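You operate a simulated robot arm through the tools that you are given. There is no shell and no other tool. Be economical: measure what you need, move in short steps, check, and stop when the job is done.

You are at the controls of a simulated robot arm. One attempt, no reset.

Task
Label the chilli jar, tick NOV and take it to the pantry ledge.
Fine: the yellow label on its lid, marker back in its holder; the ledge has a gap for it. Set down upright: chilli jar.

It is judged by the outcome, as a careful person would: the job done as asked, and still so three seconds after it is handed in. It fails if anything else is knocked over, pushed out of place, dropped, spilled or broken. Lids that push on must go on centred and level and be pressed home; caps that screw on are set level and turned clockwise until they are tight.

Robot
A 7-joint arm with a two-finger parallel gripper on a trunk, on a base that drives. Base frame: it is fixed to the floor where the robot stands at the start and does not move with it; the origin is under the middle of the robot, x ahead of it, y to its left, z up; the surface under the hand at the start is at about z = 75. Units: cm, rad, N and s.
With the tool pointing down near the work surface it reaches from about 30 to 74 cm from the robot's upright axis, wherever it stands. Its first joint turns from -2.007 to 2.007 rad. Places, roughly: grey holder [70, -30, 80]; ledge [10, -220, 60]. Payload 3.91 kg.
Tool frame: the origin (TCP) lies between the finger pads and is the grasp point; the fingertips stand 3 cm ahead of it; z points along the fingers, y is the line along which they close. The gripper opens to 11 cm. The fingers are 2 cm wide and 1 cm thick; the gripper's body (4.8 by 11.2 cm) begins 5.5 cm behind the TCP.
Orientation is that of the tool frame in the base frame, as a unit quaternion [w, x, y, z]. With the fingers straight down and closing along the base's y, the tool's x points along the base's -x, its y along +y and its z along -z.

Tools
- The arm moves only by the tool move_arm. Its argument "motion" is a list that holds one entry, the list of rows, each a list of 6 numbers: the shift along the tool's x, y, z in cm, then the turn, a rotation vector about the tool's x, y, z in rad. In form: [[[tx, ty, tz, rx, ry, rz], ...]]. A call has 1 to 8 rows; each row is the pose to reach, as a shift and turn from the pose commanded when the call began, along the tool's axes at that moment. "gripper" is the closure in counts, from 0 (fully open) to 255 (shut), set as the call begins (left out, the last holds). Rows are played at 5 a second. More than 5 cm and 0.15 rad between two rows, or a gripper value outside its range, and nothing of the call is played. Where a pose cannot be reached the arm comes as near as it can. A force on the tool above 40 N (or 10 N above the force at the start of the call, whichever is more), or a blocked arm, ends the call early, and 0.2 s more pass. Each finger travels about 10.8 cm/s and halts on what it meets, pressing with about 36 N; the grip force reading is that of the motor and also rises with nothing between the fingers. The clock runs only during rows and for 0.2 s after the last one: add rows that repeat a pose to give the fingers time. It gives the time, the measured TCP pose, the force on the tool (base axes), the opening and the grip force at its end, in the units of the frame above (readings bear some noise), with the torque about the TCP (base axes, N m) and any sound that the robot's microphone picked up.
- Cameras (640 x 400 px; columns grow to the right, rows downward): "scene" is now at [-0.63, 9.71, 162.83]; the picture's right is [-0.72, -0.70, 0.00], its down [-0.54, 0.55, -0.64] and it looks along [0.44, -0.46, -0.77] (base axes); focal length 258 px, centre (320, 200). "wrist" rides on the gripper at [7.2, 1.7, -10.3] in the tool frame; the picture's right is [-0.23, 0.97, 0.00], its down [-0.76, -0.18, -0.62] and it looks along [-0.61, -0.14, 0.78] (tool axes); focal length 222 px, centre (320, 200). There is no depth. A picture from a camera that has moved, and an enlarged one, comes with that camera's place and axes in the base frame and with its lens.
- snapshot(camera): a new picture of that camera. The clock stands still meanwhile.
- raise_lower(by): slides the trunk up (or, below 0, down) by that many cm; the arm and the scene camera ride with it, the base frame stays. It gives what a move gives, with no picture.
- base_move(legs): drives the robot by 1 to 6 legs, each [ahead, turn to the left] in cm and rad, along the robot's own axes; the way and the turn of a leg run together, so that a leg with both is an arc; at most 150 cm and 3.142 rad a leg. The arm and the cameras ride along, it lands a little off, and it stops where it bumps. It gives what a move gives.
- pan_tilt(pan, tilt): turns the head with the scene camera to pan (to the left, within 2.705 rad either way) and tilt (down, from -0.506 to 1.204), counted from straight ahead of the robot. It gives what a move gives.
- close_up(camera, box): a new picture of the part [left, top, right, bottom] of that camera's present view, enlarged. The clock stands still meanwhile.
- sign_off(): hands the job in; it is judged then, once.

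Work in short steps. Places have to be worked out from the pictures, the camera data and where the tool is seen: move nearer, look again, correct. Check each grasp and each placing, and mend what went wrong. You have 120 turns and 82 pictures in all, those below and enlarged ones among them. Open the gripper and draw the arm clear of the work before you hand the job in, unless the task says otherwise; then end with one line.

The tools are called as a command line: name --argument value ..., lists and objects as JSON in quotes. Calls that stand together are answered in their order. move_arm: Moves the arm, as the interface text tells. Its arguments: {"type":"object","properties":{"motion":{"type":"array"},"gripper":{"type":"number"}},"required":["motion"]} The other tools are called the same way: raise_lower (by) slides the trunk up or down; base_move (legs) drives the base; pan_tilt (pan, tilt) turns the head that bears the scene camera; snapshot (camera) takes a picture; close_up (camera, box) takes an enlarged picture of a part of a camera's view; sign_off () hands the job in.

At the start:

```text
t: 0.0
tcp_pos: [49.35, -12.62, 115.47]
orientation: [-0.001, 0.001, 1.0, -0.001]
wrist_force: [0.4, 0.6, 0.2]
ft_torque: [-0.02, -0.03, 0.02]
grip_width: 11.0
grip_force: 0.0
trunk travel left (down, up): [-75.0, 24.0]
robot x, y, heading: [-0.18, 0.3, -0.003]
head pan, tilt: [-0.799, 0.878]
```

scene: 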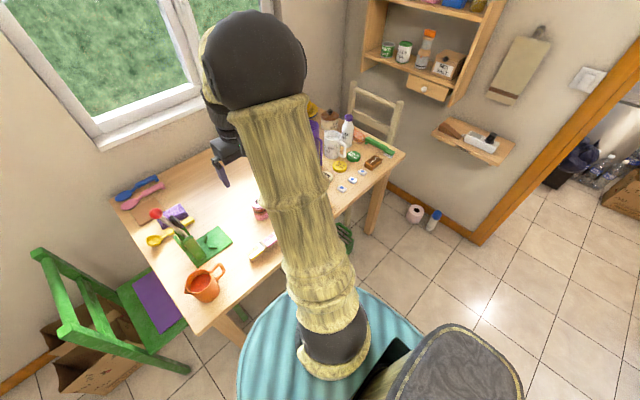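
wrist: 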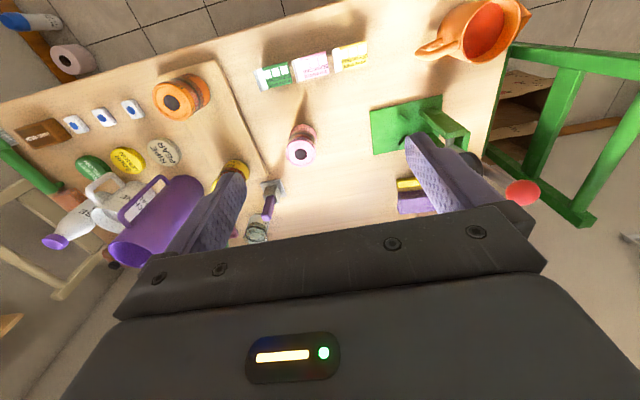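

I start by looking closer at the table through both cameras.

close_up --camera "wrist" --box '[0, 40, 320, 270]'

close_up --camera "wrist" --box '[220, 20, 540, 240]'

close_up --camera "scene" --box '[290, 80, 450, 200]'

close_up --camera "scene" --box '[100, 160, 300, 310]'

```text
1.74 times, centred on (160, 155) of wrist
camera zoom: at [42.04, -10.96, 125.92], right [0.23, 0.97, 0.0], down [0.76, -0.18, 0.62], along [0.61, -0.14, -0.78], focal length 386 px, centre (598, 278)
```

zoom: 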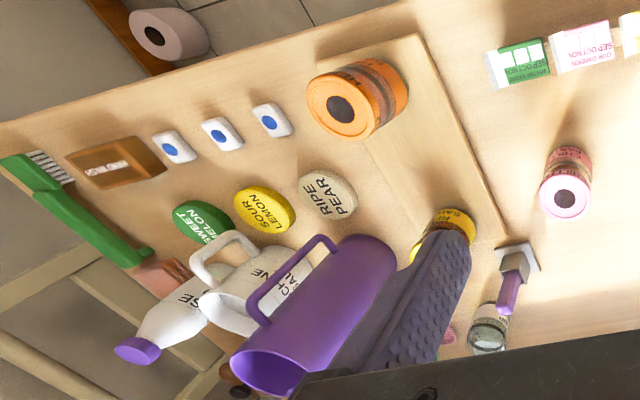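

```text
1.82 times, centred on (380, 130) of wrist
camera zoom: at [42.04, -10.96, 125.92], right [0.23, 0.97, 0.0], down [0.76, -0.18, 0.62], along [0.61, -0.14, -0.78], focal length 404 px, centre (211, 327)
```

zoom: 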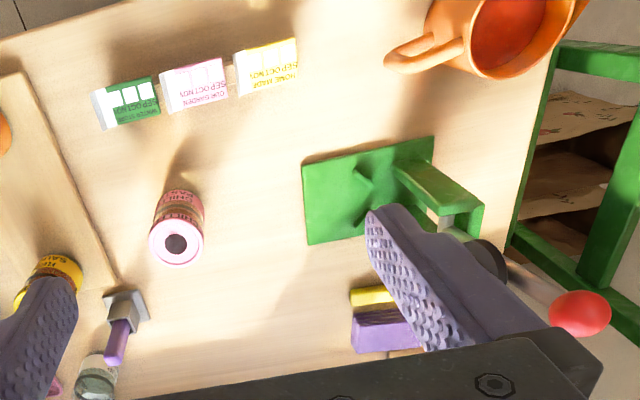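

```text
3.33 times, centred on (370, 140) of scene
camera zoom: at [-0.63, 9.71, 162.83], right [-0.72, -0.7, 0.0], down [-0.54, 0.55, -0.64], along [0.44, -0.46, -0.77], focal length 860 px, centre (153, 400)
```

zoom: 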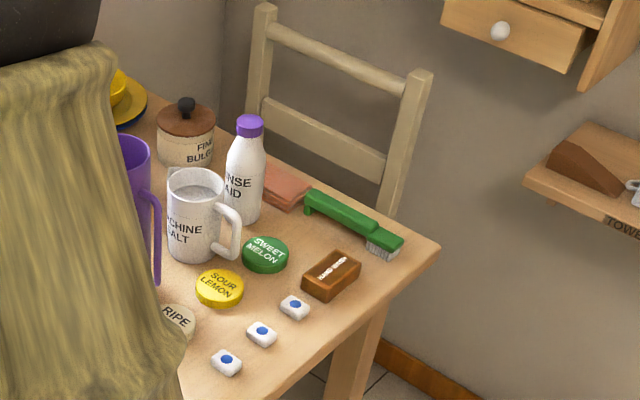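

```text
2.67 times, centred on (200, 235) of scene
camera zoom: at [-0.63, 9.71, 162.83], right [-0.72, -0.7, 0.0], down [-0.54, 0.55, -0.64], along [0.44, -0.46, -0.77], focal length 688 px, centre (640, 107)
```

zoom: 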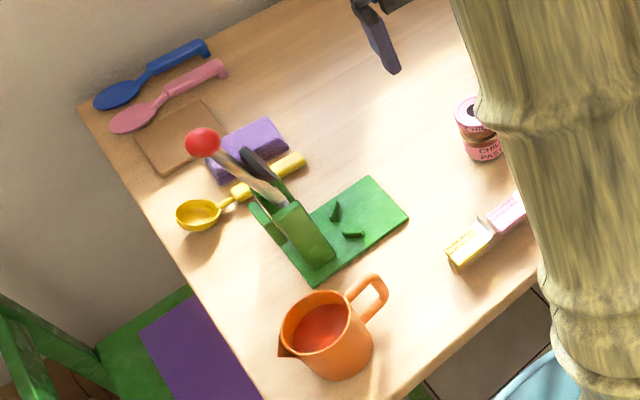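

The pink jar (chilli) looks to be near [62,-20], the label blocks near [48,-7], and the marker in the grey holder near [73,-31]. I bring the wrist camera down towards the labels to read them.

move_arm --motion '[[[1.1, 1.3, 4.1, 0, 0, 0], [2.2, 2.6, 8.2, 0, 0, 0], [3.3, 3.9, 12.3, 0, 0, 0], [4.4, 5.2, 16.4, 0, 0, 0], [5.4, 6.5, 20.5, 0, 0, 0], [5.4, 6.5, 20.5, 0, 0, 0]]]'

snapshot --camera "wrist"

snapshot --camera "scene"

```text
t: 1.4
tcp_pos: [43.88, -6.18, 95.24]
orientation: [-0.001, 0.0, 1.0, -0.001]
wrist_force: [0.8, -0.4, 0.0]
ft_torque: [-0.02, -0.01, -0.01]
grip_width: 11.0
grip_force: 0.0
trunk travel left (down, up): [-75.0, 24.0]
robot x, y, heading: [0.14, 0.24, 0.003]
head pan, tilt: [-0.799, 0.878]
```

```text
75 pictures are left
camera wrist: at [36.53, -4.48, 105.54], right [0.23, 0.97, 0.0], down [0.76, -0.18, 0.62], along [0.61, -0.14, -0.78], focal length 222 px, centre (320, 200)
```

wrist: 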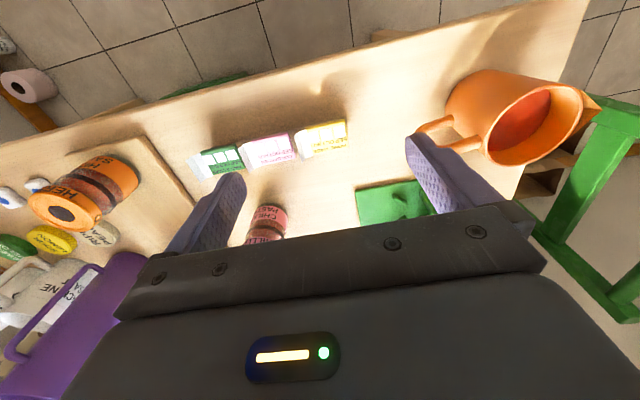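

```text
74 pictures are left
camera scene: at [-0.67, 9.71, 162.83], right [-0.72, -0.7, 0.0], down [-0.54, 0.55, -0.64], along [0.44, -0.46, -0.77], focal length 258 px, centre (320, 200)
```

scene: 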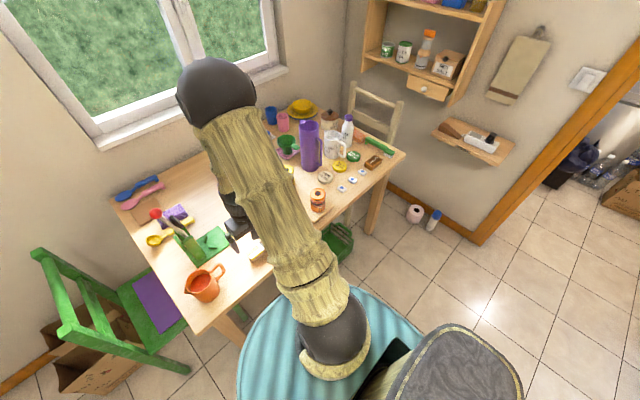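

The labels are now in good view; I enlarge them and the jar.

close_up --camera "wrist" --box '[180, 105, 360, 215]'

close_up --camera "scene" --box '[250, 90, 410, 220]'

```text
3.56 times, centred on (270, 160) of wrist
camera zoom: at [36.53, -4.48, 105.54], right [0.23, 0.97, 0.0], down [0.76, -0.18, 0.62], along [0.61, -0.14, -0.78], focal length 790 px, centre (498, 342)
```

zoom: 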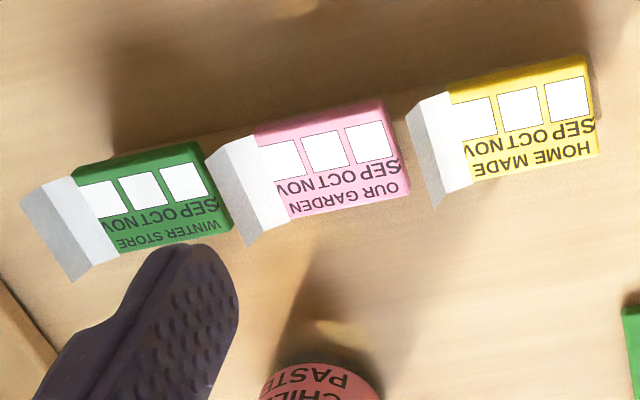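

```text
3.08 times, centred on (330, 155) of scene
camera zoom: at [-0.67, 9.71, 162.83], right [-0.72, -0.7, 0.0], down [-0.54, 0.55, -0.64], along [0.44, -0.46, -0.77], focal length 794 px, centre (289, 338)
```

zoom: 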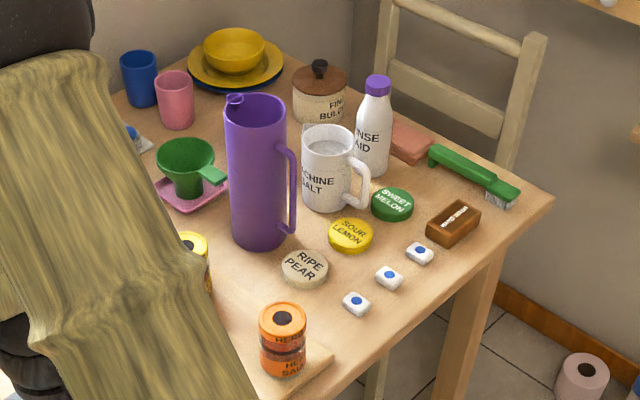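

Yellow reads "HOME MADE", with SEP/OCT/NOV boxes and a white tab at the NOV end. I zoom tighter on it to understand the tab.

close_up --camera "wrist" --box '[285, 110, 365, 170]'

```text
6.67 times, centred on (325, 140) of wrist
camera zoom: at [36.53, -4.48, 105.54], right [0.23, 0.97, 0.0], down [0.76, -0.18, 0.62], along [0.61, -0.14, -0.78], focal length 1481 px, centre (287, 600)
```

zoom: 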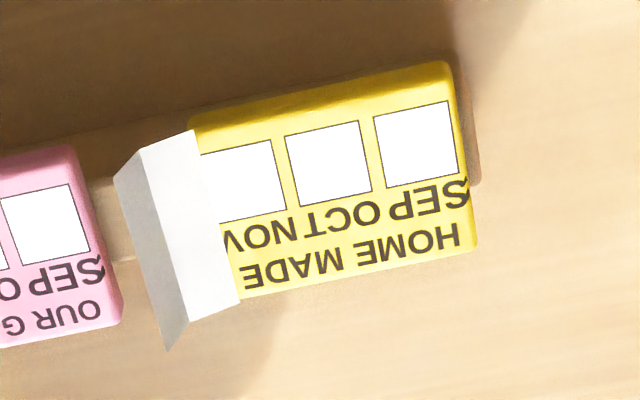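

The white tab seems to be a flap bent up at the NOV end. I move the arm aside and up to give the scene camera a clear view.

move_arm --motion '[[[0, 4, -2.5, 0, 0, 0], [0, 8, -5, 0, 0, 0], [0, 12, -7, 0, 0, 0], [0, 16, -7, 0, 0, 0], [0, 20, -7, 0, 0, 0], [0, 24, -7, 0, 0, 0], [0, 28, -7, 0, 0, 0], [0, 32, -7, 0, 0, 0]]]'

snapshot --camera "scene"

```text
t: 3.2
tcp_pos: [44.04, 25.87, 102.24]
orientation: [0.0, 0.0, 1.0, 0.001]
wrist_force: [0.9, 0.4, 0.4]
ft_torque: [-0.04, 0.0, -0.02]
grip_width: 10.99
grip_force: 0.0
trunk travel left (down, up): [-75.0, 24.0]
robot x, y, heading: [-0.18, 0.08, 0.002]
head pan, tilt: [-0.799, 0.878]
```

```text
70 pictures are left
camera scene: at [-0.63, 9.83, 162.82], right [-0.72, -0.7, 0.0], down [-0.54, 0.55, -0.64], along [0.44, -0.46, -0.77], focal length 258 px, centre (320, 200)
```

scene: 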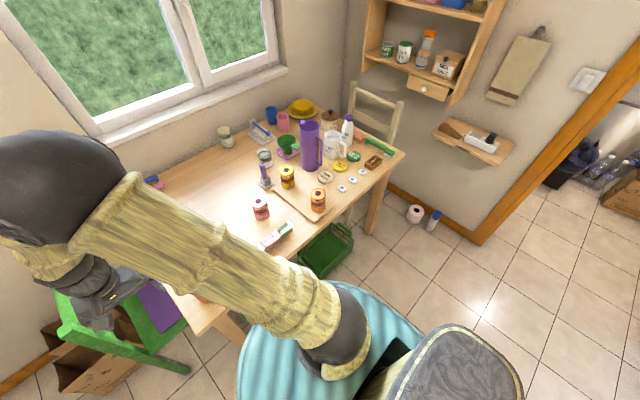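

close_up --camera "scene" --box '[205, 150, 325, 255]'

close_up --camera "scene" --box '[245, 195, 300, 255]'

```text
3.81 times, centred on (265, 202) of scene
camera zoom: at [-0.63, 9.83, 162.82], right [-0.72, -0.7, 0.0], down [-0.54, 0.55, -0.64], along [0.44, -0.46, -0.77], focal length 983 px, centre (530, 190)
```

zoom: 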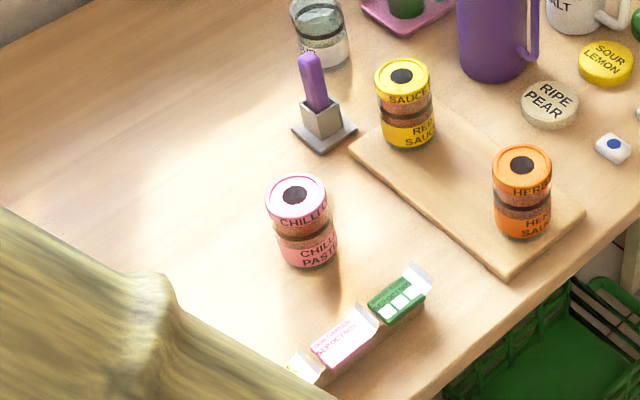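

```text
6.67 times, centred on (272, 225) of scene
camera zoom: at [-0.63, 9.83, 162.82], right [-0.72, -0.7, 0.0], down [-0.54, 0.55, -0.64], along [0.44, -0.46, -0.77], focal length 1721 px, centre (637, 33)
```

zoom: 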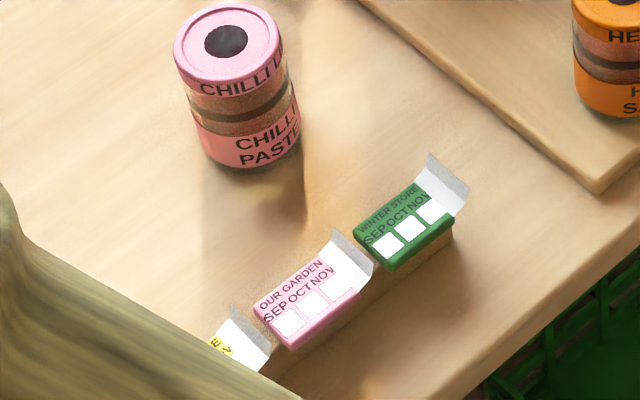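

The labels lie on a raised wooden strip, each with a flap standing up at its NOV end; chilli jar lid centre ≈ [61.6,-19.7,84]. I return above the yellow label's tab with the gripper half-closed to gauge it with the fingers.

move_arm --motion '[[[0, -4.5, 0, 0, 0, 0], [0, -9, 0, 0, 0, 0], [0, -13.5, 0, 0, 0, 0], [0, -18, 0, 0, 0, 0], [0, -22.5, 2, 0, 0, 0], [0, -27, 4, 0, 0, 0], [0, -31.5, 6, 0, 0, 0], [0, -36, 8, 0, 0, 0]]]' --gripper 150

move_arm --motion '[[[0, 0, 4, 0, 0, 0], [0, 0, 8, 0, 0, 0], [0, 0, 8, 0, 0, 0]]]'

snapshot --camera "wrist"

```text
t: 5.0
tcp_pos: [44.25, -10.36, 94.18]
orientation: [0.0, -0.001, 1.0, 0.001]
wrist_force: [-0.4, -0.1, 0.0]
ft_torque: [0.02, -0.02, 0.04]
grip_width: 4.52
grip_force: 0.0
trunk travel left (down, up): [-75.0, 24.0]
robot x, y, heading: [0.33, -0.04, -0.001]
head pan, tilt: [-0.799, 0.878]
```

```text
t: 5.8
tcp_pos: [43.92, -10.18, 86.3]
orientation: [0.0, 0.0, 1.0, 0.001]
wrist_force: [-0.4, 1.4, -0.3]
ft_torque: [0.01, 0.02, 0.02]
grip_width: 4.51
grip_force: 0.0
trunk travel left (down, up): [-75.0, 24.0]
robot x, y, heading: [0.03, 0.29, -0.004]
head pan, tilt: [-0.799, 0.878]
```

```text
67 pictures are left
camera wrist: at [36.58, -8.55, 96.61], right [0.23, 0.97, 0.0], down [0.76, -0.18, 0.62], along [0.61, -0.14, -0.78], focal length 222 px, centre (320, 200)
```

wrist: 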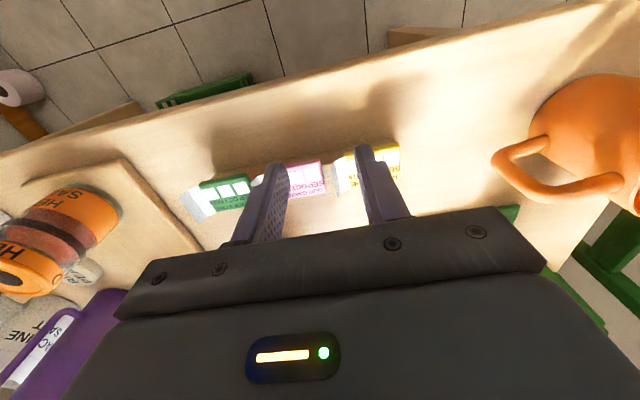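

The fingers hide the tab; I shift sideways for two clear views to triangulate it.

move_arm --motion '[[[0, 4, 0, 0, 0, 0], [0, 7, 0, 0, 0, 0], [0, 7, 0, 0, 0, 0]]]'

close_up --camera "wrist" --box '[190, 80, 350, 210]'

move_arm --motion '[[[0, -4, 0, 0, 0, 0], [0, -8, 0, 0, 0, 0], [0, -12, 0, 0, 0, 0], [0, -14, 0, 0, 0, 0], [0, -14, 0, 0, 0, 0]]]'

close_up --camera "wrist" --box '[350, 80, 510, 210]'

```text
t: 6.6
tcp_pos: [43.98, -3.03, 86.18]
orientation: [0.0, 0.0, 1.0, 0.0]
wrist_force: [-0.3, 0.5, 0.2]
ft_torque: [0.0, 0.02, -0.02]
grip_width: 4.54
grip_force: 0.2
trunk travel left (down, up): [-75.0, 24.0]
robot x, y, heading: [-0.11, 0.08, 0.001]
head pan, tilt: [-0.799, 0.878]
```

```text
3.08 times, centred on (270, 145) of wrist
camera zoom: at [36.7, -1.44, 96.48], right [0.23, 0.97, 0.0], down [0.76, -0.18, 0.62], along [0.61, -0.14, -0.78], focal length 684 px, centre (474, 369)
```

zoom: 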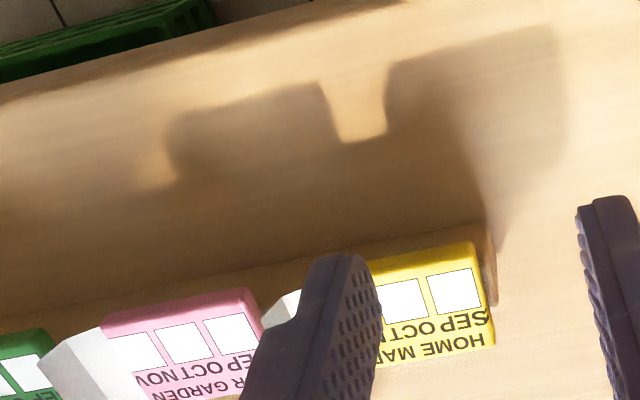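

```text
t: 7.8
tcp_pos: [44.21, -17.03, 86.32]
orientation: [-0.001, 0.0, 1.0, 0.0]
wrist_force: [-0.6, -0.1, -0.4]
ft_torque: [0.02, -0.02, -0.04]
grip_width: 4.54
grip_force: 0.0
trunk travel left (down, up): [-75.0, 24.0]
robot x, y, heading: [0.16, 0.08, -0.002]
head pan, tilt: [-0.799, 0.878]
```

```text
3.08 times, centred on (430, 145) of wrist
camera zoom: at [36.85, -15.41, 96.58], right [0.23, 0.97, 0.0], down [0.76, -0.18, 0.62], along [0.61, -0.14, -0.78], focal length 684 px, centre (-18, 369)
```

zoom: 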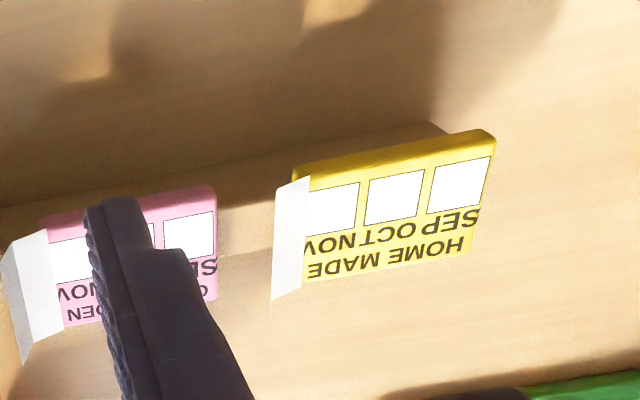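

Triangulation: label top z≈78.75, spanning x 46.4–49.9, y −3.4…−8.5; flap riser at y≈−9.6 rising to z≈80.3. I hover above the flap with a narrower opening and check.

move_arm --motion '[[[-1.5, 3, 0, 0, 0, 0], [-3, 6, 0, 0, 0, 0], [-4.05, 7.45, 0.5, 0, 0, 0], [-4.05, 7.45, 1, 0, 0, 0], [-4.05, 7.45, 1, 0, 0, 0]]]' --gripper 190

close_up --camera "wrist" --box '[230, 80, 430, 230]'

close_up --camera "scene" --box '[215, 190, 295, 270]'

```text
t: 9.0
tcp_pos: [48.12, -9.69, 85.03]
orientation: [0.0, 0.0, 1.0, 0.0]
wrist_force: [0.0, 0.1, 0.4]
ft_torque: [0.01, 0.02, 0.0]
grip_width: 2.8
grip_force: 0.0
trunk travel left (down, up): [-75.0, 24.0]
robot x, y, heading: [0.07, 0.07, 0.003]
head pan, tilt: [-0.799, 0.878]
```

```text
2.67 times, centred on (330, 155) of wrist
camera zoom: at [40.84, -7.98, 95.44], right [0.23, 0.97, 0.0], down [0.76, -0.18, 0.62], along [0.61, -0.14, -0.78], focal length 592 px, centre (293, 320)
```

zoom: 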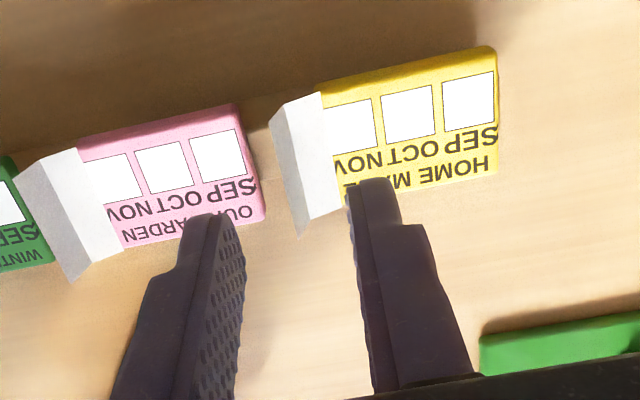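

```text
5.00 times, centred on (255, 230) of scene
camera zoom: at [-0.63, 9.71, 162.83], right [-0.72, -0.7, 0.0], down [-0.54, 0.55, -0.64], along [0.44, -0.46, -0.77], focal length 1290 px, centre (645, 50)
```

zoom: 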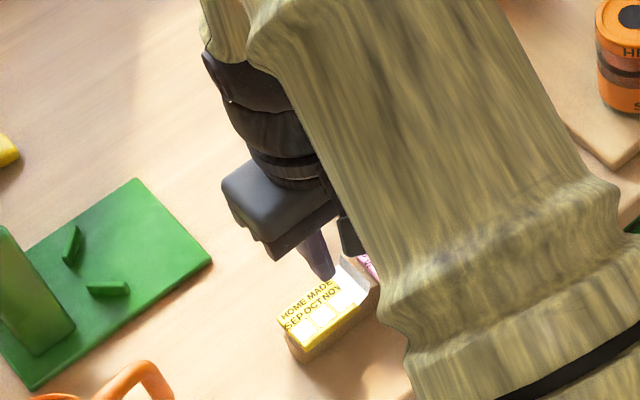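

Alignment looks right, the flap lying between the fingertips. I descend so that the tips sit just above the label surface.

move_arm --motion '[[[0, 0, 1, 0, 0, 0], [0, 0, 2, 0, 0, 0], [0, 0, 2.7, 0, 0, 0], [0, 0, 2.7, 0, 0, 0]]]'

close_up --camera "wrist" --box '[240, 100, 400, 220]'

```text
t: 10.0
tcp_pos: [48.16, -9.79, 82.49]
orientation: [0.0, 0.0, 1.0, -0.001]
wrist_force: [-0.3, -0.4, 0.1]
ft_torque: [0.0, 0.0, -0.01]
grip_width: 2.78
grip_force: 0.0
trunk travel left (down, up): [-75.0, 24.0]
robot x, y, heading: [-0.16, 0.18, -0.001]
head pan, tilt: [-0.799, 0.878]
```

```text
3.33 times, centred on (320, 160) of wrist
camera zoom: at [40.84, -8.07, 92.86], right [0.23, 0.97, 0.0], down [0.76, -0.18, 0.62], along [0.61, -0.14, -0.78], focal length 740 px, centre (320, 333)
```

zoom: 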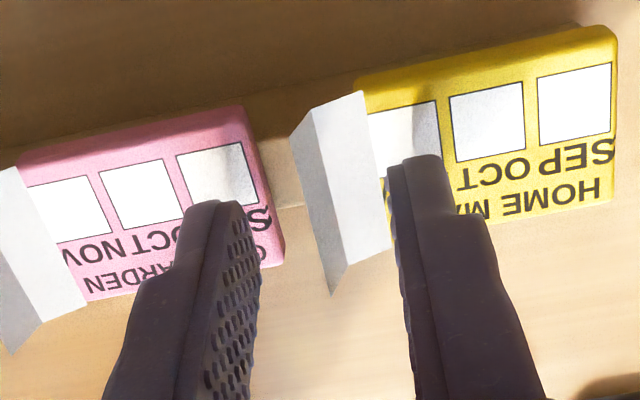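

The flap riser lies centred between the tips. I lower a hair more and close.

move_arm --motion '[[[0, -0.02, 0.25, 0, 0, 0], [0, -0.02, 0.25, 0, 0, 0]]]'

move_arm --motion '[[[0, 0, 0, 0, 0, 0], [0, 0, 0, 0, 0, 0], [0, 0, 0, 0, 0, 0]]]' --gripper 255

close_up --camera "wrist" --box '[240, 100, 400, 220]'

```text
t: 10.6
tcp_pos: [48.14, -9.62, 82.22]
orientation: [-0.001, 0.0, 1.0, 0.0]
wrist_force: [0.5, -0.7, -0.8]
ft_torque: [0.03, 0.0, 0.02]
grip_width: 2.82
grip_force: 0.1
trunk travel left (down, up): [-75.0, 24.0]
robot x, y, heading: [0.14, -0.02, -0.003]
head pan, tilt: [-0.799, 0.878]
```

```text
t: 11.4
tcp_pos: [48.15, -9.7, 82.31]
orientation: [0.0, 0.0, 1.0, 0.0]
wrist_force: [-0.2, -0.1, 1.0]
ft_torque: [0.0, 0.03, 0.02]
grip_width: 0.01
grip_force: 36.1
trunk travel left (down, up): [-75.0, 24.0]
robot x, y, heading: [-0.19, -0.24, -0.004]
head pan, tilt: [-0.799, 0.878]
```

```text
3.33 times, centred on (320, 160) of wrist
camera zoom: at [40.8, -8.04, 92.59], right [0.23, 0.97, 0.0], down [0.76, -0.18, 0.62], along [0.61, -0.14, -0.78], focal length 740 px, centre (320, 333)
```

zoom: 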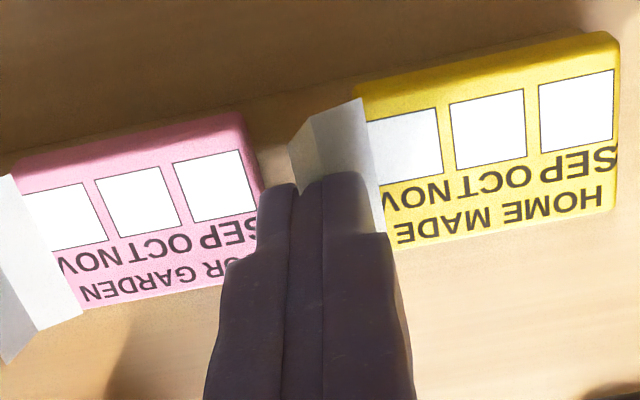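

The fingers closed on or about the flap (thin). I lift gently to see if the label comes along.

move_arm --motion '[[[0, 0, -0.7, 0, 0, 0], [0, 0, -1.5, 0, 0, 0], [0, 0, -3, 0, 0, 0], [0, 0, -3, 0, 0, 0]]]'

close_up --camera "wrist" --box '[220, 70, 440, 235]'

```text
t: 12.4
tcp_pos: [47.97, -9.6, 85.17]
orientation: [0.0, 0.0, 1.0, 0.0]
wrist_force: [0.5, 0.5, -0.3]
ft_torque: [-0.04, 0.03, 0.01]
grip_width: 0.0
grip_force: 35.8
trunk travel left (down, up): [-75.0, 24.0]
robot x, y, heading: [0.29, 0.0, 0.002]
head pan, tilt: [-0.799, 0.878]
```

```text
2.42 times, centred on (330, 152) of wrist
camera zoom: at [40.71, -7.97, 95.58], right [0.23, 0.97, 0.0], down [0.76, -0.18, 0.62], along [0.61, -0.14, -0.78], focal length 538 px, centre (296, 315)
```

zoom: 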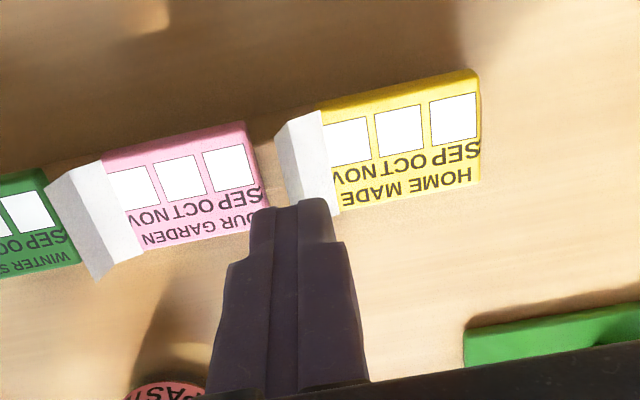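

The label did not follow, so my idea of the flap's shape or height was off. I view it from the -y side and highly enlarged.

close_up --camera "wrist" --box '[300, 95, 350, 150]'

move_arm --motion '[[[0, -4, -2, 0, 0, 0], [1.5, -8, -2, 0, 0, 0], [3, -12, -2, 0, 0, 0], [3, -12, -2, 0, 0, 0]]]'

close_up --camera "wrist" --box '[400, 80, 500, 170]'

```text
7.27 times, centred on (325, 122) of wrist
camera zoom: at [40.71, -7.97, 95.58], right [0.23, 0.97, 0.0], down [0.76, -0.18, 0.62], along [0.61, -0.14, -0.78], focal length 1615 px, centre (284, 764)
```

zoom: 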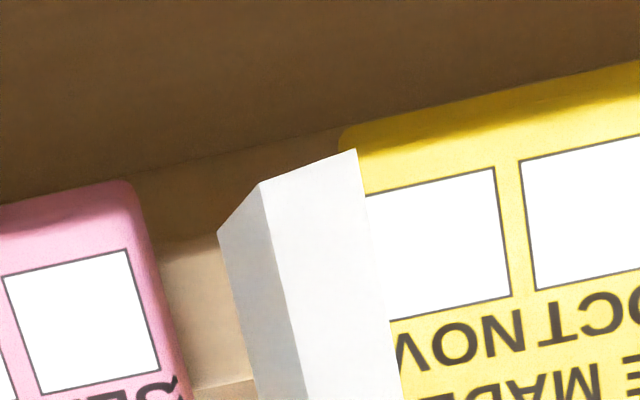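

```text
t: 13.4
tcp_pos: [44.88, -21.76, 87.15]
orientation: [0.0, -0.001, 1.0, 0.001]
wrist_force: [0.3, 0.0, 0.3]
ft_torque: [-0.02, 0.01, -0.01]
grip_width: 0.0
grip_force: 36.0
trunk travel left (down, up): [-75.0, 24.0]
robot x, y, heading: [0.46, -0.18, 0.0]
head pan, tilt: [-0.799, 0.878]
```

```text
4.44 times, centred on (450, 125) of wrist
camera zoom: at [37.49, -20.06, 97.64], right [0.23, 0.97, 0.0], down [0.76, -0.18, 0.62], along [0.61, -0.14, -0.78], focal length 987 px, centre (-258, 533)
```

zoom: 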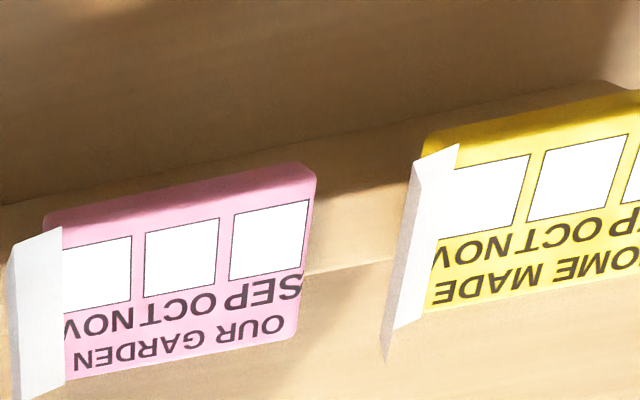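

Two-view solution: panel rises gently to a crease (y −9.41, z 79.3), then the riser leans out to (y −9.88, z 80.36). My fingers must have been slightly too high, so I return, going ~0.3 cm lower.

move_arm --motion '[[[-1, 4, 0, 0, 0, 0], [-2, 8, 0, 0, 0, 0], [-3, 12.05, 0, 0, 0, 0], [-3, 12.05, 2.5, 0, 0, 0], [-3, 12.05, 4, 0, 0, 0], [-3, 12.05, 5.2, 0, 0, 0], [-3, 12.05, 5.2, 0, 0, 0]]]' --gripper 190

close_up --camera "wrist" --box '[270, 110, 370, 190]'

```text
t: 15.0
tcp_pos: [48.01, -9.6, 81.88]
orientation: [-0.001, 0.0, 1.0, 0.0]
wrist_force: [-0.2, 0.1, 0.5]
ft_torque: [0.01, -0.03, 0.01]
grip_width: 2.81
grip_force: 0.1
trunk travel left (down, up): [-75.0, 24.0]
robot x, y, heading: [0.23, -0.33, -0.004]
head pan, tilt: [-0.799, 0.878]
```

```text
5.00 times, centred on (320, 150) of wrist
camera zoom: at [40.66, -8.0, 92.3], right [0.23, 0.97, 0.0], down [0.76, -0.18, 0.62], along [0.61, -0.14, -0.78], focal length 1111 px, centre (320, 450)
```

zoom: 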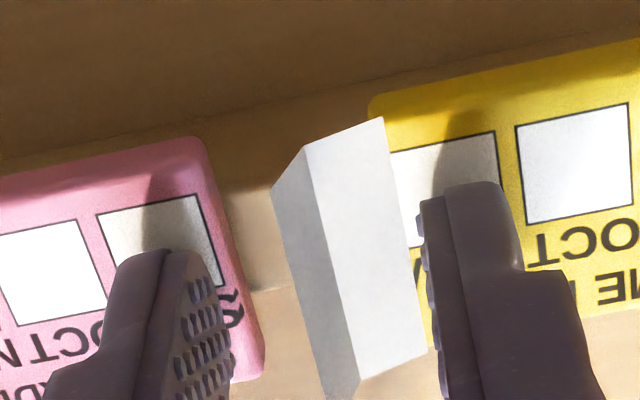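

Tips are just above the label surface with the flap centred between. Closing.

move_arm --motion '[[[0, 0, 0, 0, 0, 0], [0, 0, 0, 0, 0, 0], [0, 0, 0, 0, 0, 0]]]' --gripper 255

close_up --camera "wrist" --box '[270, 110, 370, 190]'

```text
t: 15.8
tcp_pos: [47.85, -9.56, 81.95]
orientation: [0.001, 0.0, 1.0, 0.0]
wrist_force: [-0.6, -0.4, -0.7]
ft_torque: [-0.04, -0.06, -0.03]
grip_width: 0.0
grip_force: 36.0
trunk travel left (down, up): [-75.0, 24.0]
robot x, y, heading: [-0.15, 0.03, 0.0]
head pan, tilt: [-0.799, 0.878]
```

```text
5.00 times, centred on (320, 150) of wrist
camera zoom: at [40.67, -8.0, 92.32], right [0.23, 0.97, 0.0], down [0.76, -0.18, 0.62], along [0.61, -0.14, -0.78], focal length 1111 px, centre (320, 450)
```

zoom: 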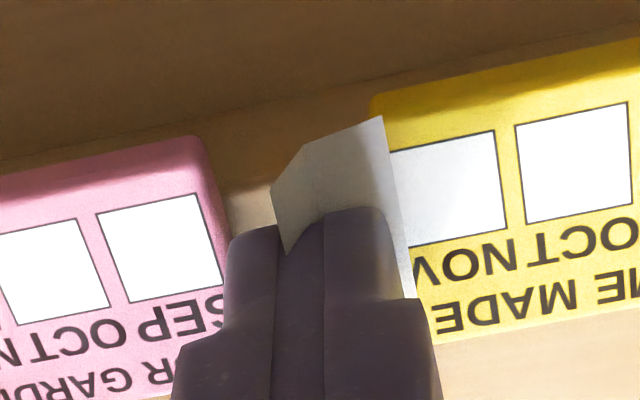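

The flap now visibly enters between the fingertips. I lift slowly and check.

move_arm --motion '[[[0, 0, -0.3, 0, 0, 0], [0, 0, -0.6, 0, 0, 0], [0, 0, -1, 0, 0, 0], [0, 0, -1.5, 0, 0, 0], [0, 0, -2, 0, 0, 0]]]'

close_up --camera "wrist" --box '[240, 80, 400, 200]'

```text
t: 17.0
tcp_pos: [48.04, -9.53, 83.98]
orientation: [0.0, 0.0, 1.0, 0.0]
wrist_force: [-0.1, 0.1, 0.2]
ft_torque: [-0.02, 0.0, -0.03]
grip_width: 0.02
grip_force: 36.2
trunk travel left (down, up): [-75.0, 24.0]
robot x, y, heading: [0.03, -0.35, 0.001]
head pan, tilt: [-0.799, 0.878]
```

```text
3.33 times, centred on (320, 140) of wrist
camera zoom: at [40.66, -7.93, 94.34], right [0.23, 0.97, 0.0], down [0.76, -0.18, 0.62], along [0.61, -0.14, -0.78], focal length 740 px, centre (320, 400)
```

zoom: 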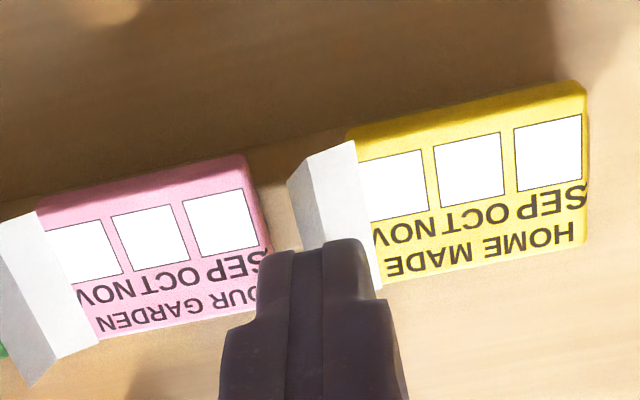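

The fingers pass through the flap without holding anything, so it isn't a grip. I'll grasp the label body across its 3.5 cm width (it overhangs the narrow strip) instead: rise, open and turn the wrist 90°.

move_arm --motion '[[[0, 1, -2, 0, 0, 0.14], [0, 2, -4, 0, 0, 0.28], [0, 3, -6, 0, 0, 0.42], [0, 3.6, -7, 0, 0, 0.56], [0, 3.6, -7, 0, 0, 0.7], [0, 3.6, -7, 0, 0, 0.84], [0, 3.6, -7, 0, 0, 0.98]]]' --gripper 120

move_arm --motion '[[[0, 0, 0, 0, 0, 0.14], [0, 0, 0, 0, 0, 0.28], [0, 0, 0, 0, 0, 0.42], [0, 0, 0, 0, 0, 0.56], [0, 0, 0, 0, 0, 0.591], [0, 0, 0, 0, 0, 0.591]]]'

snapshot --camera "wrist"

```text
t: 18.6
tcp_pos: [47.9, -5.98, 90.97]
orientation: [0.0, 0.472, 0.882, 0.001]
wrist_force: [-0.5, 0.4, -0.2]
ft_torque: [0.01, -0.03, 0.03]
grip_width: 5.83
grip_force: 0.1
trunk travel left (down, up): [-75.0, 24.0]
robot x, y, heading: [0.02, -0.12, -0.003]
head pan, tilt: [-0.799, 0.878]
```

```text
t: 20.0
tcp_pos: [47.94, -5.92, 90.93]
orientation: [0.0, 0.708, 0.706, 0.0]
wrist_force: [0.0, 0.0, -0.2]
ft_torque: [-0.01, 0.01, 0.02]
grip_width: 5.82
grip_force: 0.0
trunk travel left (down, up): [-75.0, 24.0]
robot x, y, heading: [0.18, -0.06, 0.002]
head pan, tilt: [-0.799, 0.878]
```

```text
54 pictures are left
camera wrist: at [49.61, 1.15, 101.23], right [0.97, -0.23, 0.0], down [-0.18, -0.76, 0.62], along [-0.14, -0.61, -0.78], focal length 222 px, centre (320, 200)
```

wrist: 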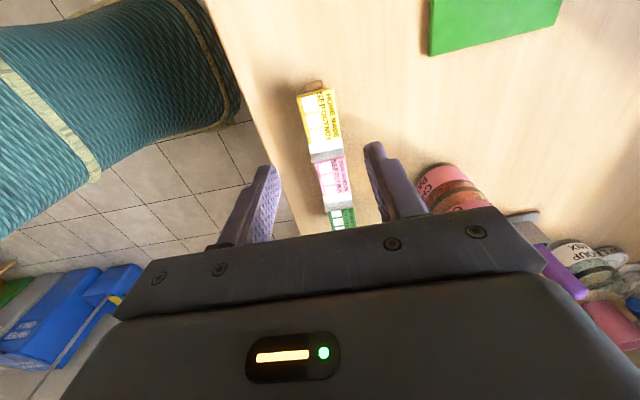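

Now the fingers close along x over the label. I descend to just above it and look at its thickness.

move_arm --motion '[[[0, 0.1, 3, 0, 0, 0], [0, 0.1, 6.5, 0, 0, 0], [0, 0.1, 6.5, 0, 0, 0]]]'

close_up --camera "wrist" --box '[240, 50, 400, 200]'

```text
t: 20.8
tcp_pos: [48.03, -5.77, 84.33]
orientation: [0.0, 0.707, 0.707, 0.001]
wrist_force: [0.3, 0.5, -0.7]
ft_torque: [0.01, -0.02, 0.0]
grip_width: 5.8
grip_force: 0.1
trunk travel left (down, up): [-75.0, 24.0]
robot x, y, heading: [0.42, -0.18, 0.003]
head pan, tilt: [-0.799, 0.878]
```

```text
2.67 times, centred on (320, 125) of wrist
camera zoom: at [49.65, 1.4, 94.69], right [0.97, -0.23, 0.0], down [-0.18, -0.76, 0.62], along [-0.14, -0.61, -0.78], focal length 592 px, centre (320, 400)
```

zoom: 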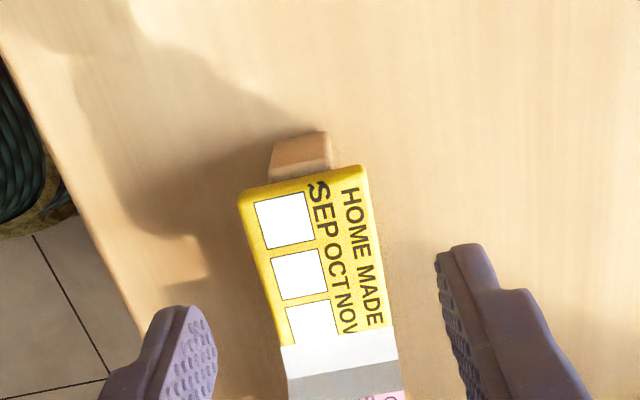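

The strip is only ~1.6 cm wide, so the label overhangs about 1 cm each side. I descend until the tips reach mid-thickness of the label.

move_arm --motion '[[[-0.15, 0.15, 1.5, 0, 0, 0], [-0.15, 0.15, 3.1, 0, 0, 0], [-0.15, 0.15, 3.1, 0, 0, 0]]]'

close_up --camera "wrist" --box '[240, 80, 400, 200]'

close_up --camera "scene" --box '[215, 200, 285, 260]'

```text
t: 21.6
tcp_pos: [48.31, -5.95, 81.2]
orientation: [0.0, 0.707, 0.707, 0.0]
wrist_force: [-0.3, 0.2, -0.4]
ft_torque: [-0.03, 0.03, 0.0]
grip_width: 5.82
grip_force: 0.1
trunk travel left (down, up): [-75.0, 24.0]
robot x, y, heading: [0.02, 0.02, -0.004]
head pan, tilt: [-0.799, 0.878]
```

```text
3.33 times, centred on (320, 140) of wrist
camera zoom: at [49.8, 1.18, 91.65], right [0.97, -0.23, 0.0], down [-0.18, -0.76, 0.62], along [-0.14, -0.61, -0.78], focal length 740 px, centre (320, 400)
```

zoom: 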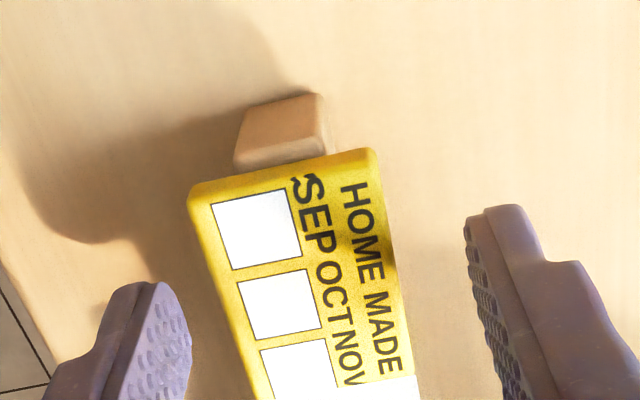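

```text
6.67 times, centred on (250, 230) of scene
camera zoom: at [-0.63, 9.72, 162.83], right [-0.72, -0.7, 0.0], down [-0.54, 0.55, -0.64], along [0.44, -0.46, -0.77], focal length 1721 px, centre (787, 0)
```

zoom: 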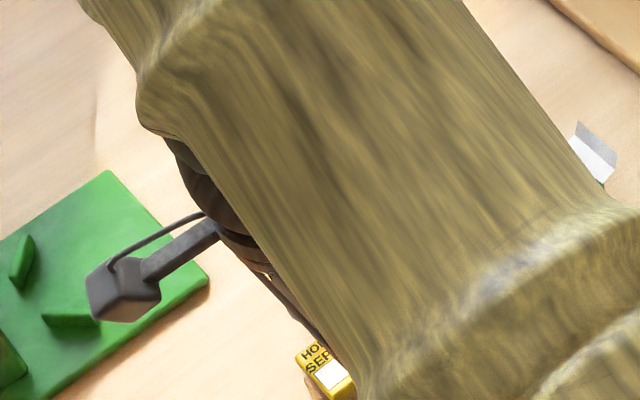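

Close on the label.

move_arm --motion '[[[0, 0, 0, 0, 0, 0], [0, 0, 0, 0, 0, 0], [0, 0, 0, 0, 0, 0]]]' --gripper 255

close_up --camera "wrist" --box '[240, 80, 400, 200]'

```text
t: 22.4
tcp_pos: [48.1, -6.03, 81.31]
orientation: [0.001, 0.707, 0.707, 0.0]
wrist_force: [-0.1, -0.3, -0.4]
ft_torque: [0.04, -0.01, 0.0]
grip_width: 3.25
grip_force: 36.1
trunk travel left (down, up): [-75.0, 24.0]
robot x, y, heading: [-0.11, 0.04, -0.002]
head pan, tilt: [-0.799, 0.878]
```

```text
3.33 times, centred on (320, 140) of wrist
camera zoom: at [49.8, 1.18, 91.66], right [0.97, -0.23, 0.0], down [-0.18, -0.76, 0.62], along [-0.14, -0.61, -0.78], focal length 740 px, centre (320, 400)
```

zoom: 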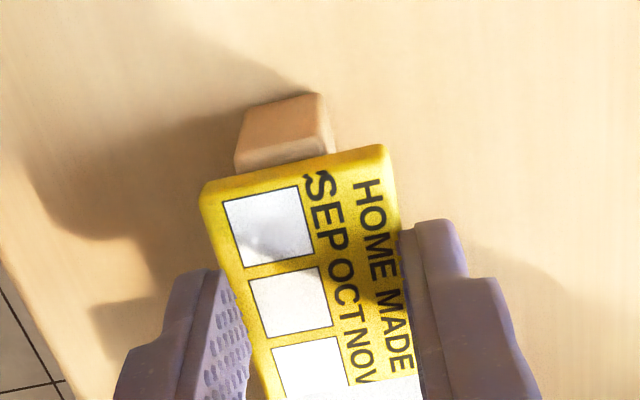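

Gripped at 3.25 cm. Lift slowly and check.

move_arm --motion '[[[0, 0, -0.5, 0, 0, 0], [0, 0, -1.5, 0, 0, 0], [0, 0, -4, 0, 0, 0], [0, 0, -7, 0, 0, 0], [0, 0, -10, 0, 0, 0], [0, 0, -10, 0, 0, 0]]]'

snapshot --camera "wrist"

close_up --camera "scene" --box '[200, 150, 340, 260]'

```text
t: 23.8
tcp_pos: [48.18, -5.99, 91.36]
orientation: [0.001, 0.708, 0.707, 0.001]
wrist_force: [0.0, -0.4, 0.2]
ft_torque: [-0.01, -0.01, 0.04]
grip_width: 3.22
grip_force: 35.8
trunk travel left (down, up): [-75.0, 24.0]
robot x, y, heading: [0.07, 0.09, -0.0]
head pan, tilt: [-0.799, 0.878]
```

```text
49 pictures are left
camera wrist: at [49.88, 1.07, 101.65], right [0.97, -0.23, 0.0], down [-0.18, -0.76, 0.62], along [-0.14, -0.61, -0.78], focal length 222 px, centre (320, 200)
```

wrist: 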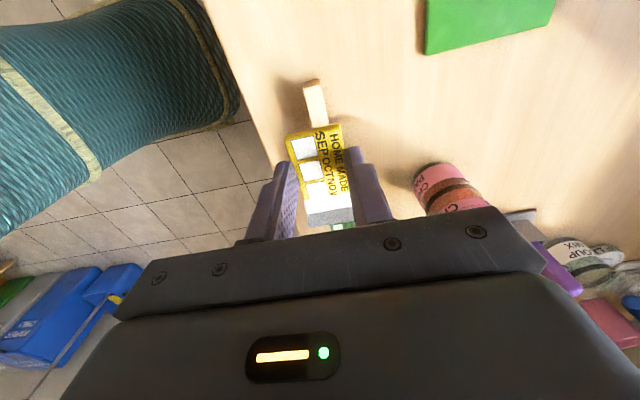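

```text
3.64 times, centred on (270, 205) of scene
camera zoom: at [-0.59, 9.71, 162.83], right [-0.72, -0.7, 0.0], down [-0.54, 0.55, -0.64], along [0.44, -0.46, -0.77], focal length 939 px, centre (502, 182)
```

zoom: 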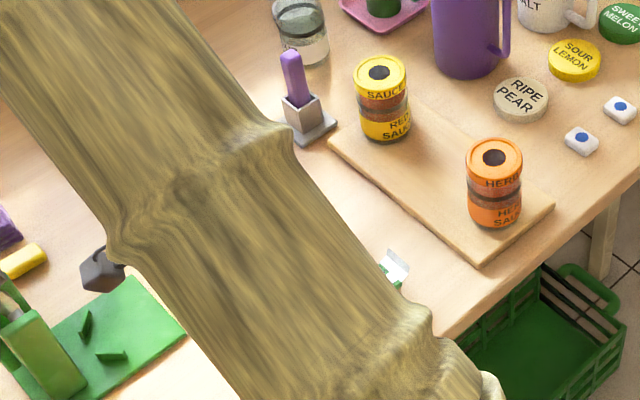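

The label is held and clear of the strip. I move towards the jar, stopping where the lid is visible, to fix its position.

move_arm --motion '[[[-2.5, 0.6, -1.2, 0, 0, 0], [-5, 1.2, -2.4, 0, 0, 0], [-8, 1.9, -3.6, 0, 0, 0], [-8, 1.9, -3.6, 0, 0, 0]]]'

close_up --camera "wrist" --box '[260, 90, 520, 240]'

```text
t: 24.8
tcp_pos: [49.96, -14.02, 94.97]
orientation: [0.0, 0.707, 0.707, 0.0]
wrist_force: [0.0, 0.5, -0.8]
ft_torque: [-0.03, -0.01, -0.01]
grip_width: 3.21
grip_force: 35.8
trunk travel left (down, up): [-75.0, 24.0]
robot x, y, heading: [0.37, -0.37, -0.001]
head pan, tilt: [-0.799, 0.878]
```

```text
2.46 times, centred on (390, 165) of wrist
camera zoom: at [51.68, -6.84, 105.32], right [0.97, -0.23, 0.0], down [-0.18, -0.76, 0.62], along [-0.14, -0.61, -0.78], focal length 547 px, centre (148, 286)
```

zoom: 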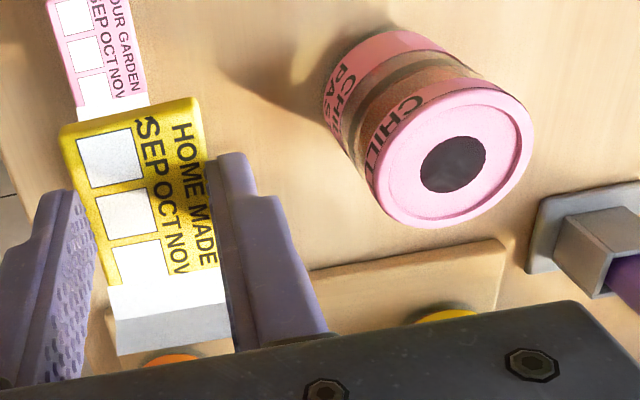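

Lid centre ≈ [61.8,-19.8]; a second view with a y-baseline will fix the height.

move_arm --motion '[[[-3, 0, 0, 0, 0, 0], [-6, 0, 0, 0, 0, 0], [-8, 0, 2, 0, 0, 0], [-8, 0, 2, 0, 0, 0]]]'

close_up --camera "wrist" --box '[390, 0, 560, 130]'

```text
t: 25.8
tcp_pos: [50.04, -22.1, 92.82]
orientation: [0.0, 0.707, 0.708, -0.001]
wrist_force: [-0.8, 0.3, -0.2]
ft_torque: [0.01, -0.01, -0.01]
grip_width: 3.28
grip_force: 36.4
trunk travel left (down, up): [-75.0, 24.0]
robot x, y, heading: [-0.01, 0.05, -0.002]
head pan, tilt: [-0.799, 0.878]
```

```text
3.08 times, centred on (475, 65) of wrist
camera zoom: at [51.73, -14.98, 103.16], right [0.97, -0.23, 0.0], down [-0.18, -0.76, 0.62], along [-0.14, -0.61, -0.78], focal length 684 px, centre (-157, 615)
```

zoom: 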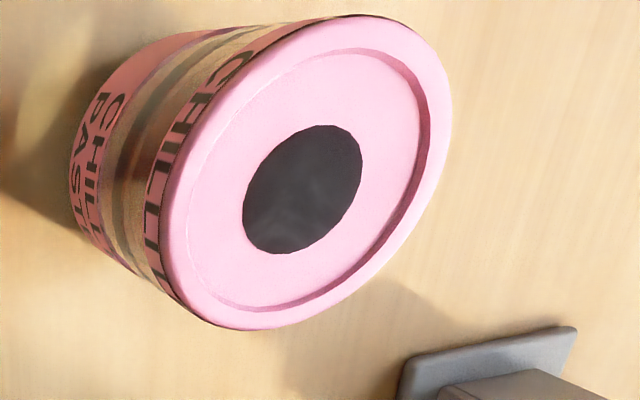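

Solved: lid patch centre [61.7,-19.65], z≈84.5. I move over it and hover ~3 cm above contact.

move_arm --motion '[[[0.8, 4, 0, 0, 0, 0], [1.6, 8, 0, 0, 0, 0], [2.5, 11.7, 0, 0, 0, 0], [2.5, 11.7, 2.5, 0, 0, 0], [2.5, 11.7, 2.5, 0, 0, 0]]]'

close_up --camera "wrist" --box '[220, 80, 420, 220]'

close_up --camera "scene" --box '[220, 170, 300, 240]'

```text
t: 27.0
tcp_pos: [61.81, -19.59, 90.51]
orientation: [0.0, 0.708, 0.707, 0.0]
wrist_force: [-0.7, -0.1, 0.9]
ft_torque: [0.03, -0.03, 0.01]
grip_width: 3.24
grip_force: 35.5
trunk travel left (down, up): [-75.0, 24.0]
robot x, y, heading: [-0.07, 0.22, 0.003]
head pan, tilt: [-0.799, 0.878]
```

```text
2.86 times, centred on (320, 150) of wrist
camera zoom: at [63.47, -12.42, 100.84], right [0.97, -0.23, 0.0], down [-0.18, -0.76, 0.62], along [-0.14, -0.61, -0.78], focal length 635 px, centre (320, 343)
```

zoom: 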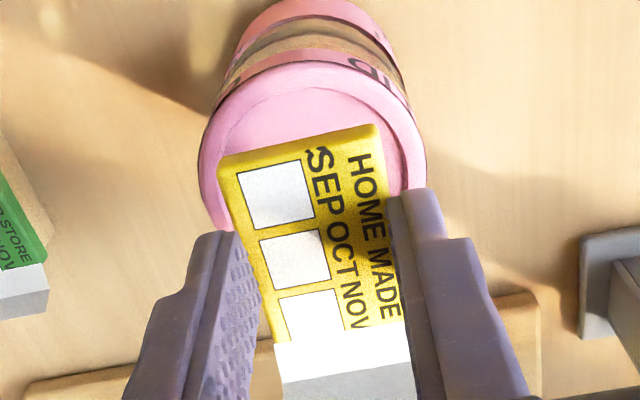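

```text
5.71 times, centred on (260, 205) of scene
camera zoom: at [-0.63, 9.71, 162.83], right [-0.72, -0.7, 0.0], down [-0.54, 0.55, -0.64], along [0.44, -0.46, -0.77], focal length 1475 px, centre (663, 171)
```

zoom: 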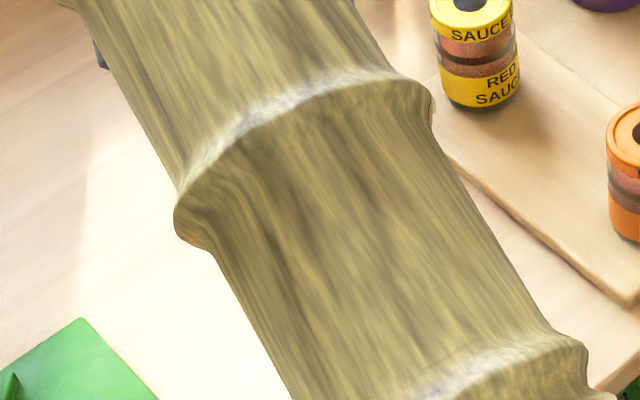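

Well centred. I lower to just above expected contact, then feel for the lid in small steps.

move_arm --motion '[[[0, 0, 1, 0, 0, 0], [0, 0, 1.8, 0, 0, 0], [0, 0, 2.2, 0, 0, 0], [0, 0, 2.2, 0, 0, 0]]]'

move_arm --motion '[[[0, 0, 0.15, 0, 0, 0], [0, 0, 0.3, 0, 0, 0], [0, 0, 0.3, 0, 0, 0]]]'

close_up --camera "wrist" --box '[220, 80, 420, 220]'

```text
t: 28.0
tcp_pos: [61.79, -19.61, 88.34]
orientation: [0.001, 0.706, 0.708, 0.0]
wrist_force: [-0.6, 0.3, 0.7]
ft_torque: [0.02, 0.02, 0.01]
grip_width: 3.24
grip_force: 36.0
trunk travel left (down, up): [-75.0, 24.0]
robot x, y, heading: [0.12, -0.03, 0.001]
head pan, tilt: [-0.799, 0.878]
```

```text
t: 28.8
tcp_pos: [61.86, -19.67, 88.04]
orientation: [0.0, 0.708, 0.707, 0.001]
wrist_force: [0.7, -0.7, 3.4]
ft_torque: [0.0, 0.01, 0.01]
grip_width: 3.27
grip_force: 36.2
trunk travel left (down, up): [-75.0, 24.0]
robot x, y, heading: [-0.21, 0.07, 0.001]
head pan, tilt: [-0.799, 0.878]
```

```text
2.86 times, centred on (320, 150) of wrist
camera zoom: at [63.47, -12.48, 98.36], right [0.97, -0.23, 0.0], down [-0.18, -0.76, 0.62], along [-0.14, -0.61, -0.78], focal length 635 px, centre (320, 343)
```

zoom: 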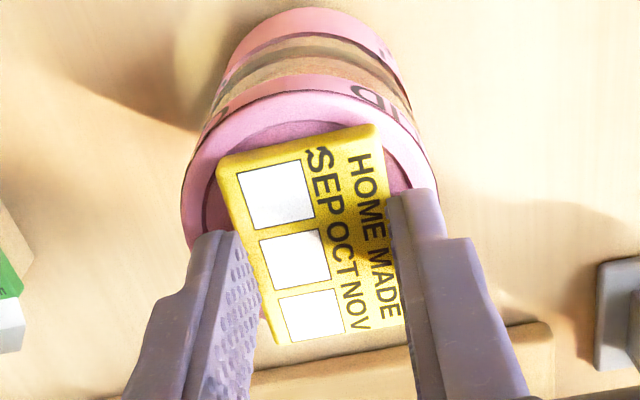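

Contact felt (3.4 N) and the liner flap has disappeared – the label has taken to the lid. I press a little more, then release.

move_arm --motion '[[[0, 0, 0.1, 0, 0, 0], [0, 0, 0.15, 0, 0, 0], [0, 0, 0.15, 0, 0, 0]]]'

```text
t: 29.6
tcp_pos: [61.86, -19.76, 88.01]
orientation: [0.002, 0.707, 0.707, 0.0]
wrist_force: [0.4, -0.3, 15.6]
ft_torque: [0.03, 0.01, -0.02]
grip_width: 3.25
grip_force: 36.1
trunk travel left (down, up): [-75.0, 24.0]
robot x, y, heading: [-0.11, -0.04, 0.001]
head pan, tilt: [-0.799, 0.878]
```

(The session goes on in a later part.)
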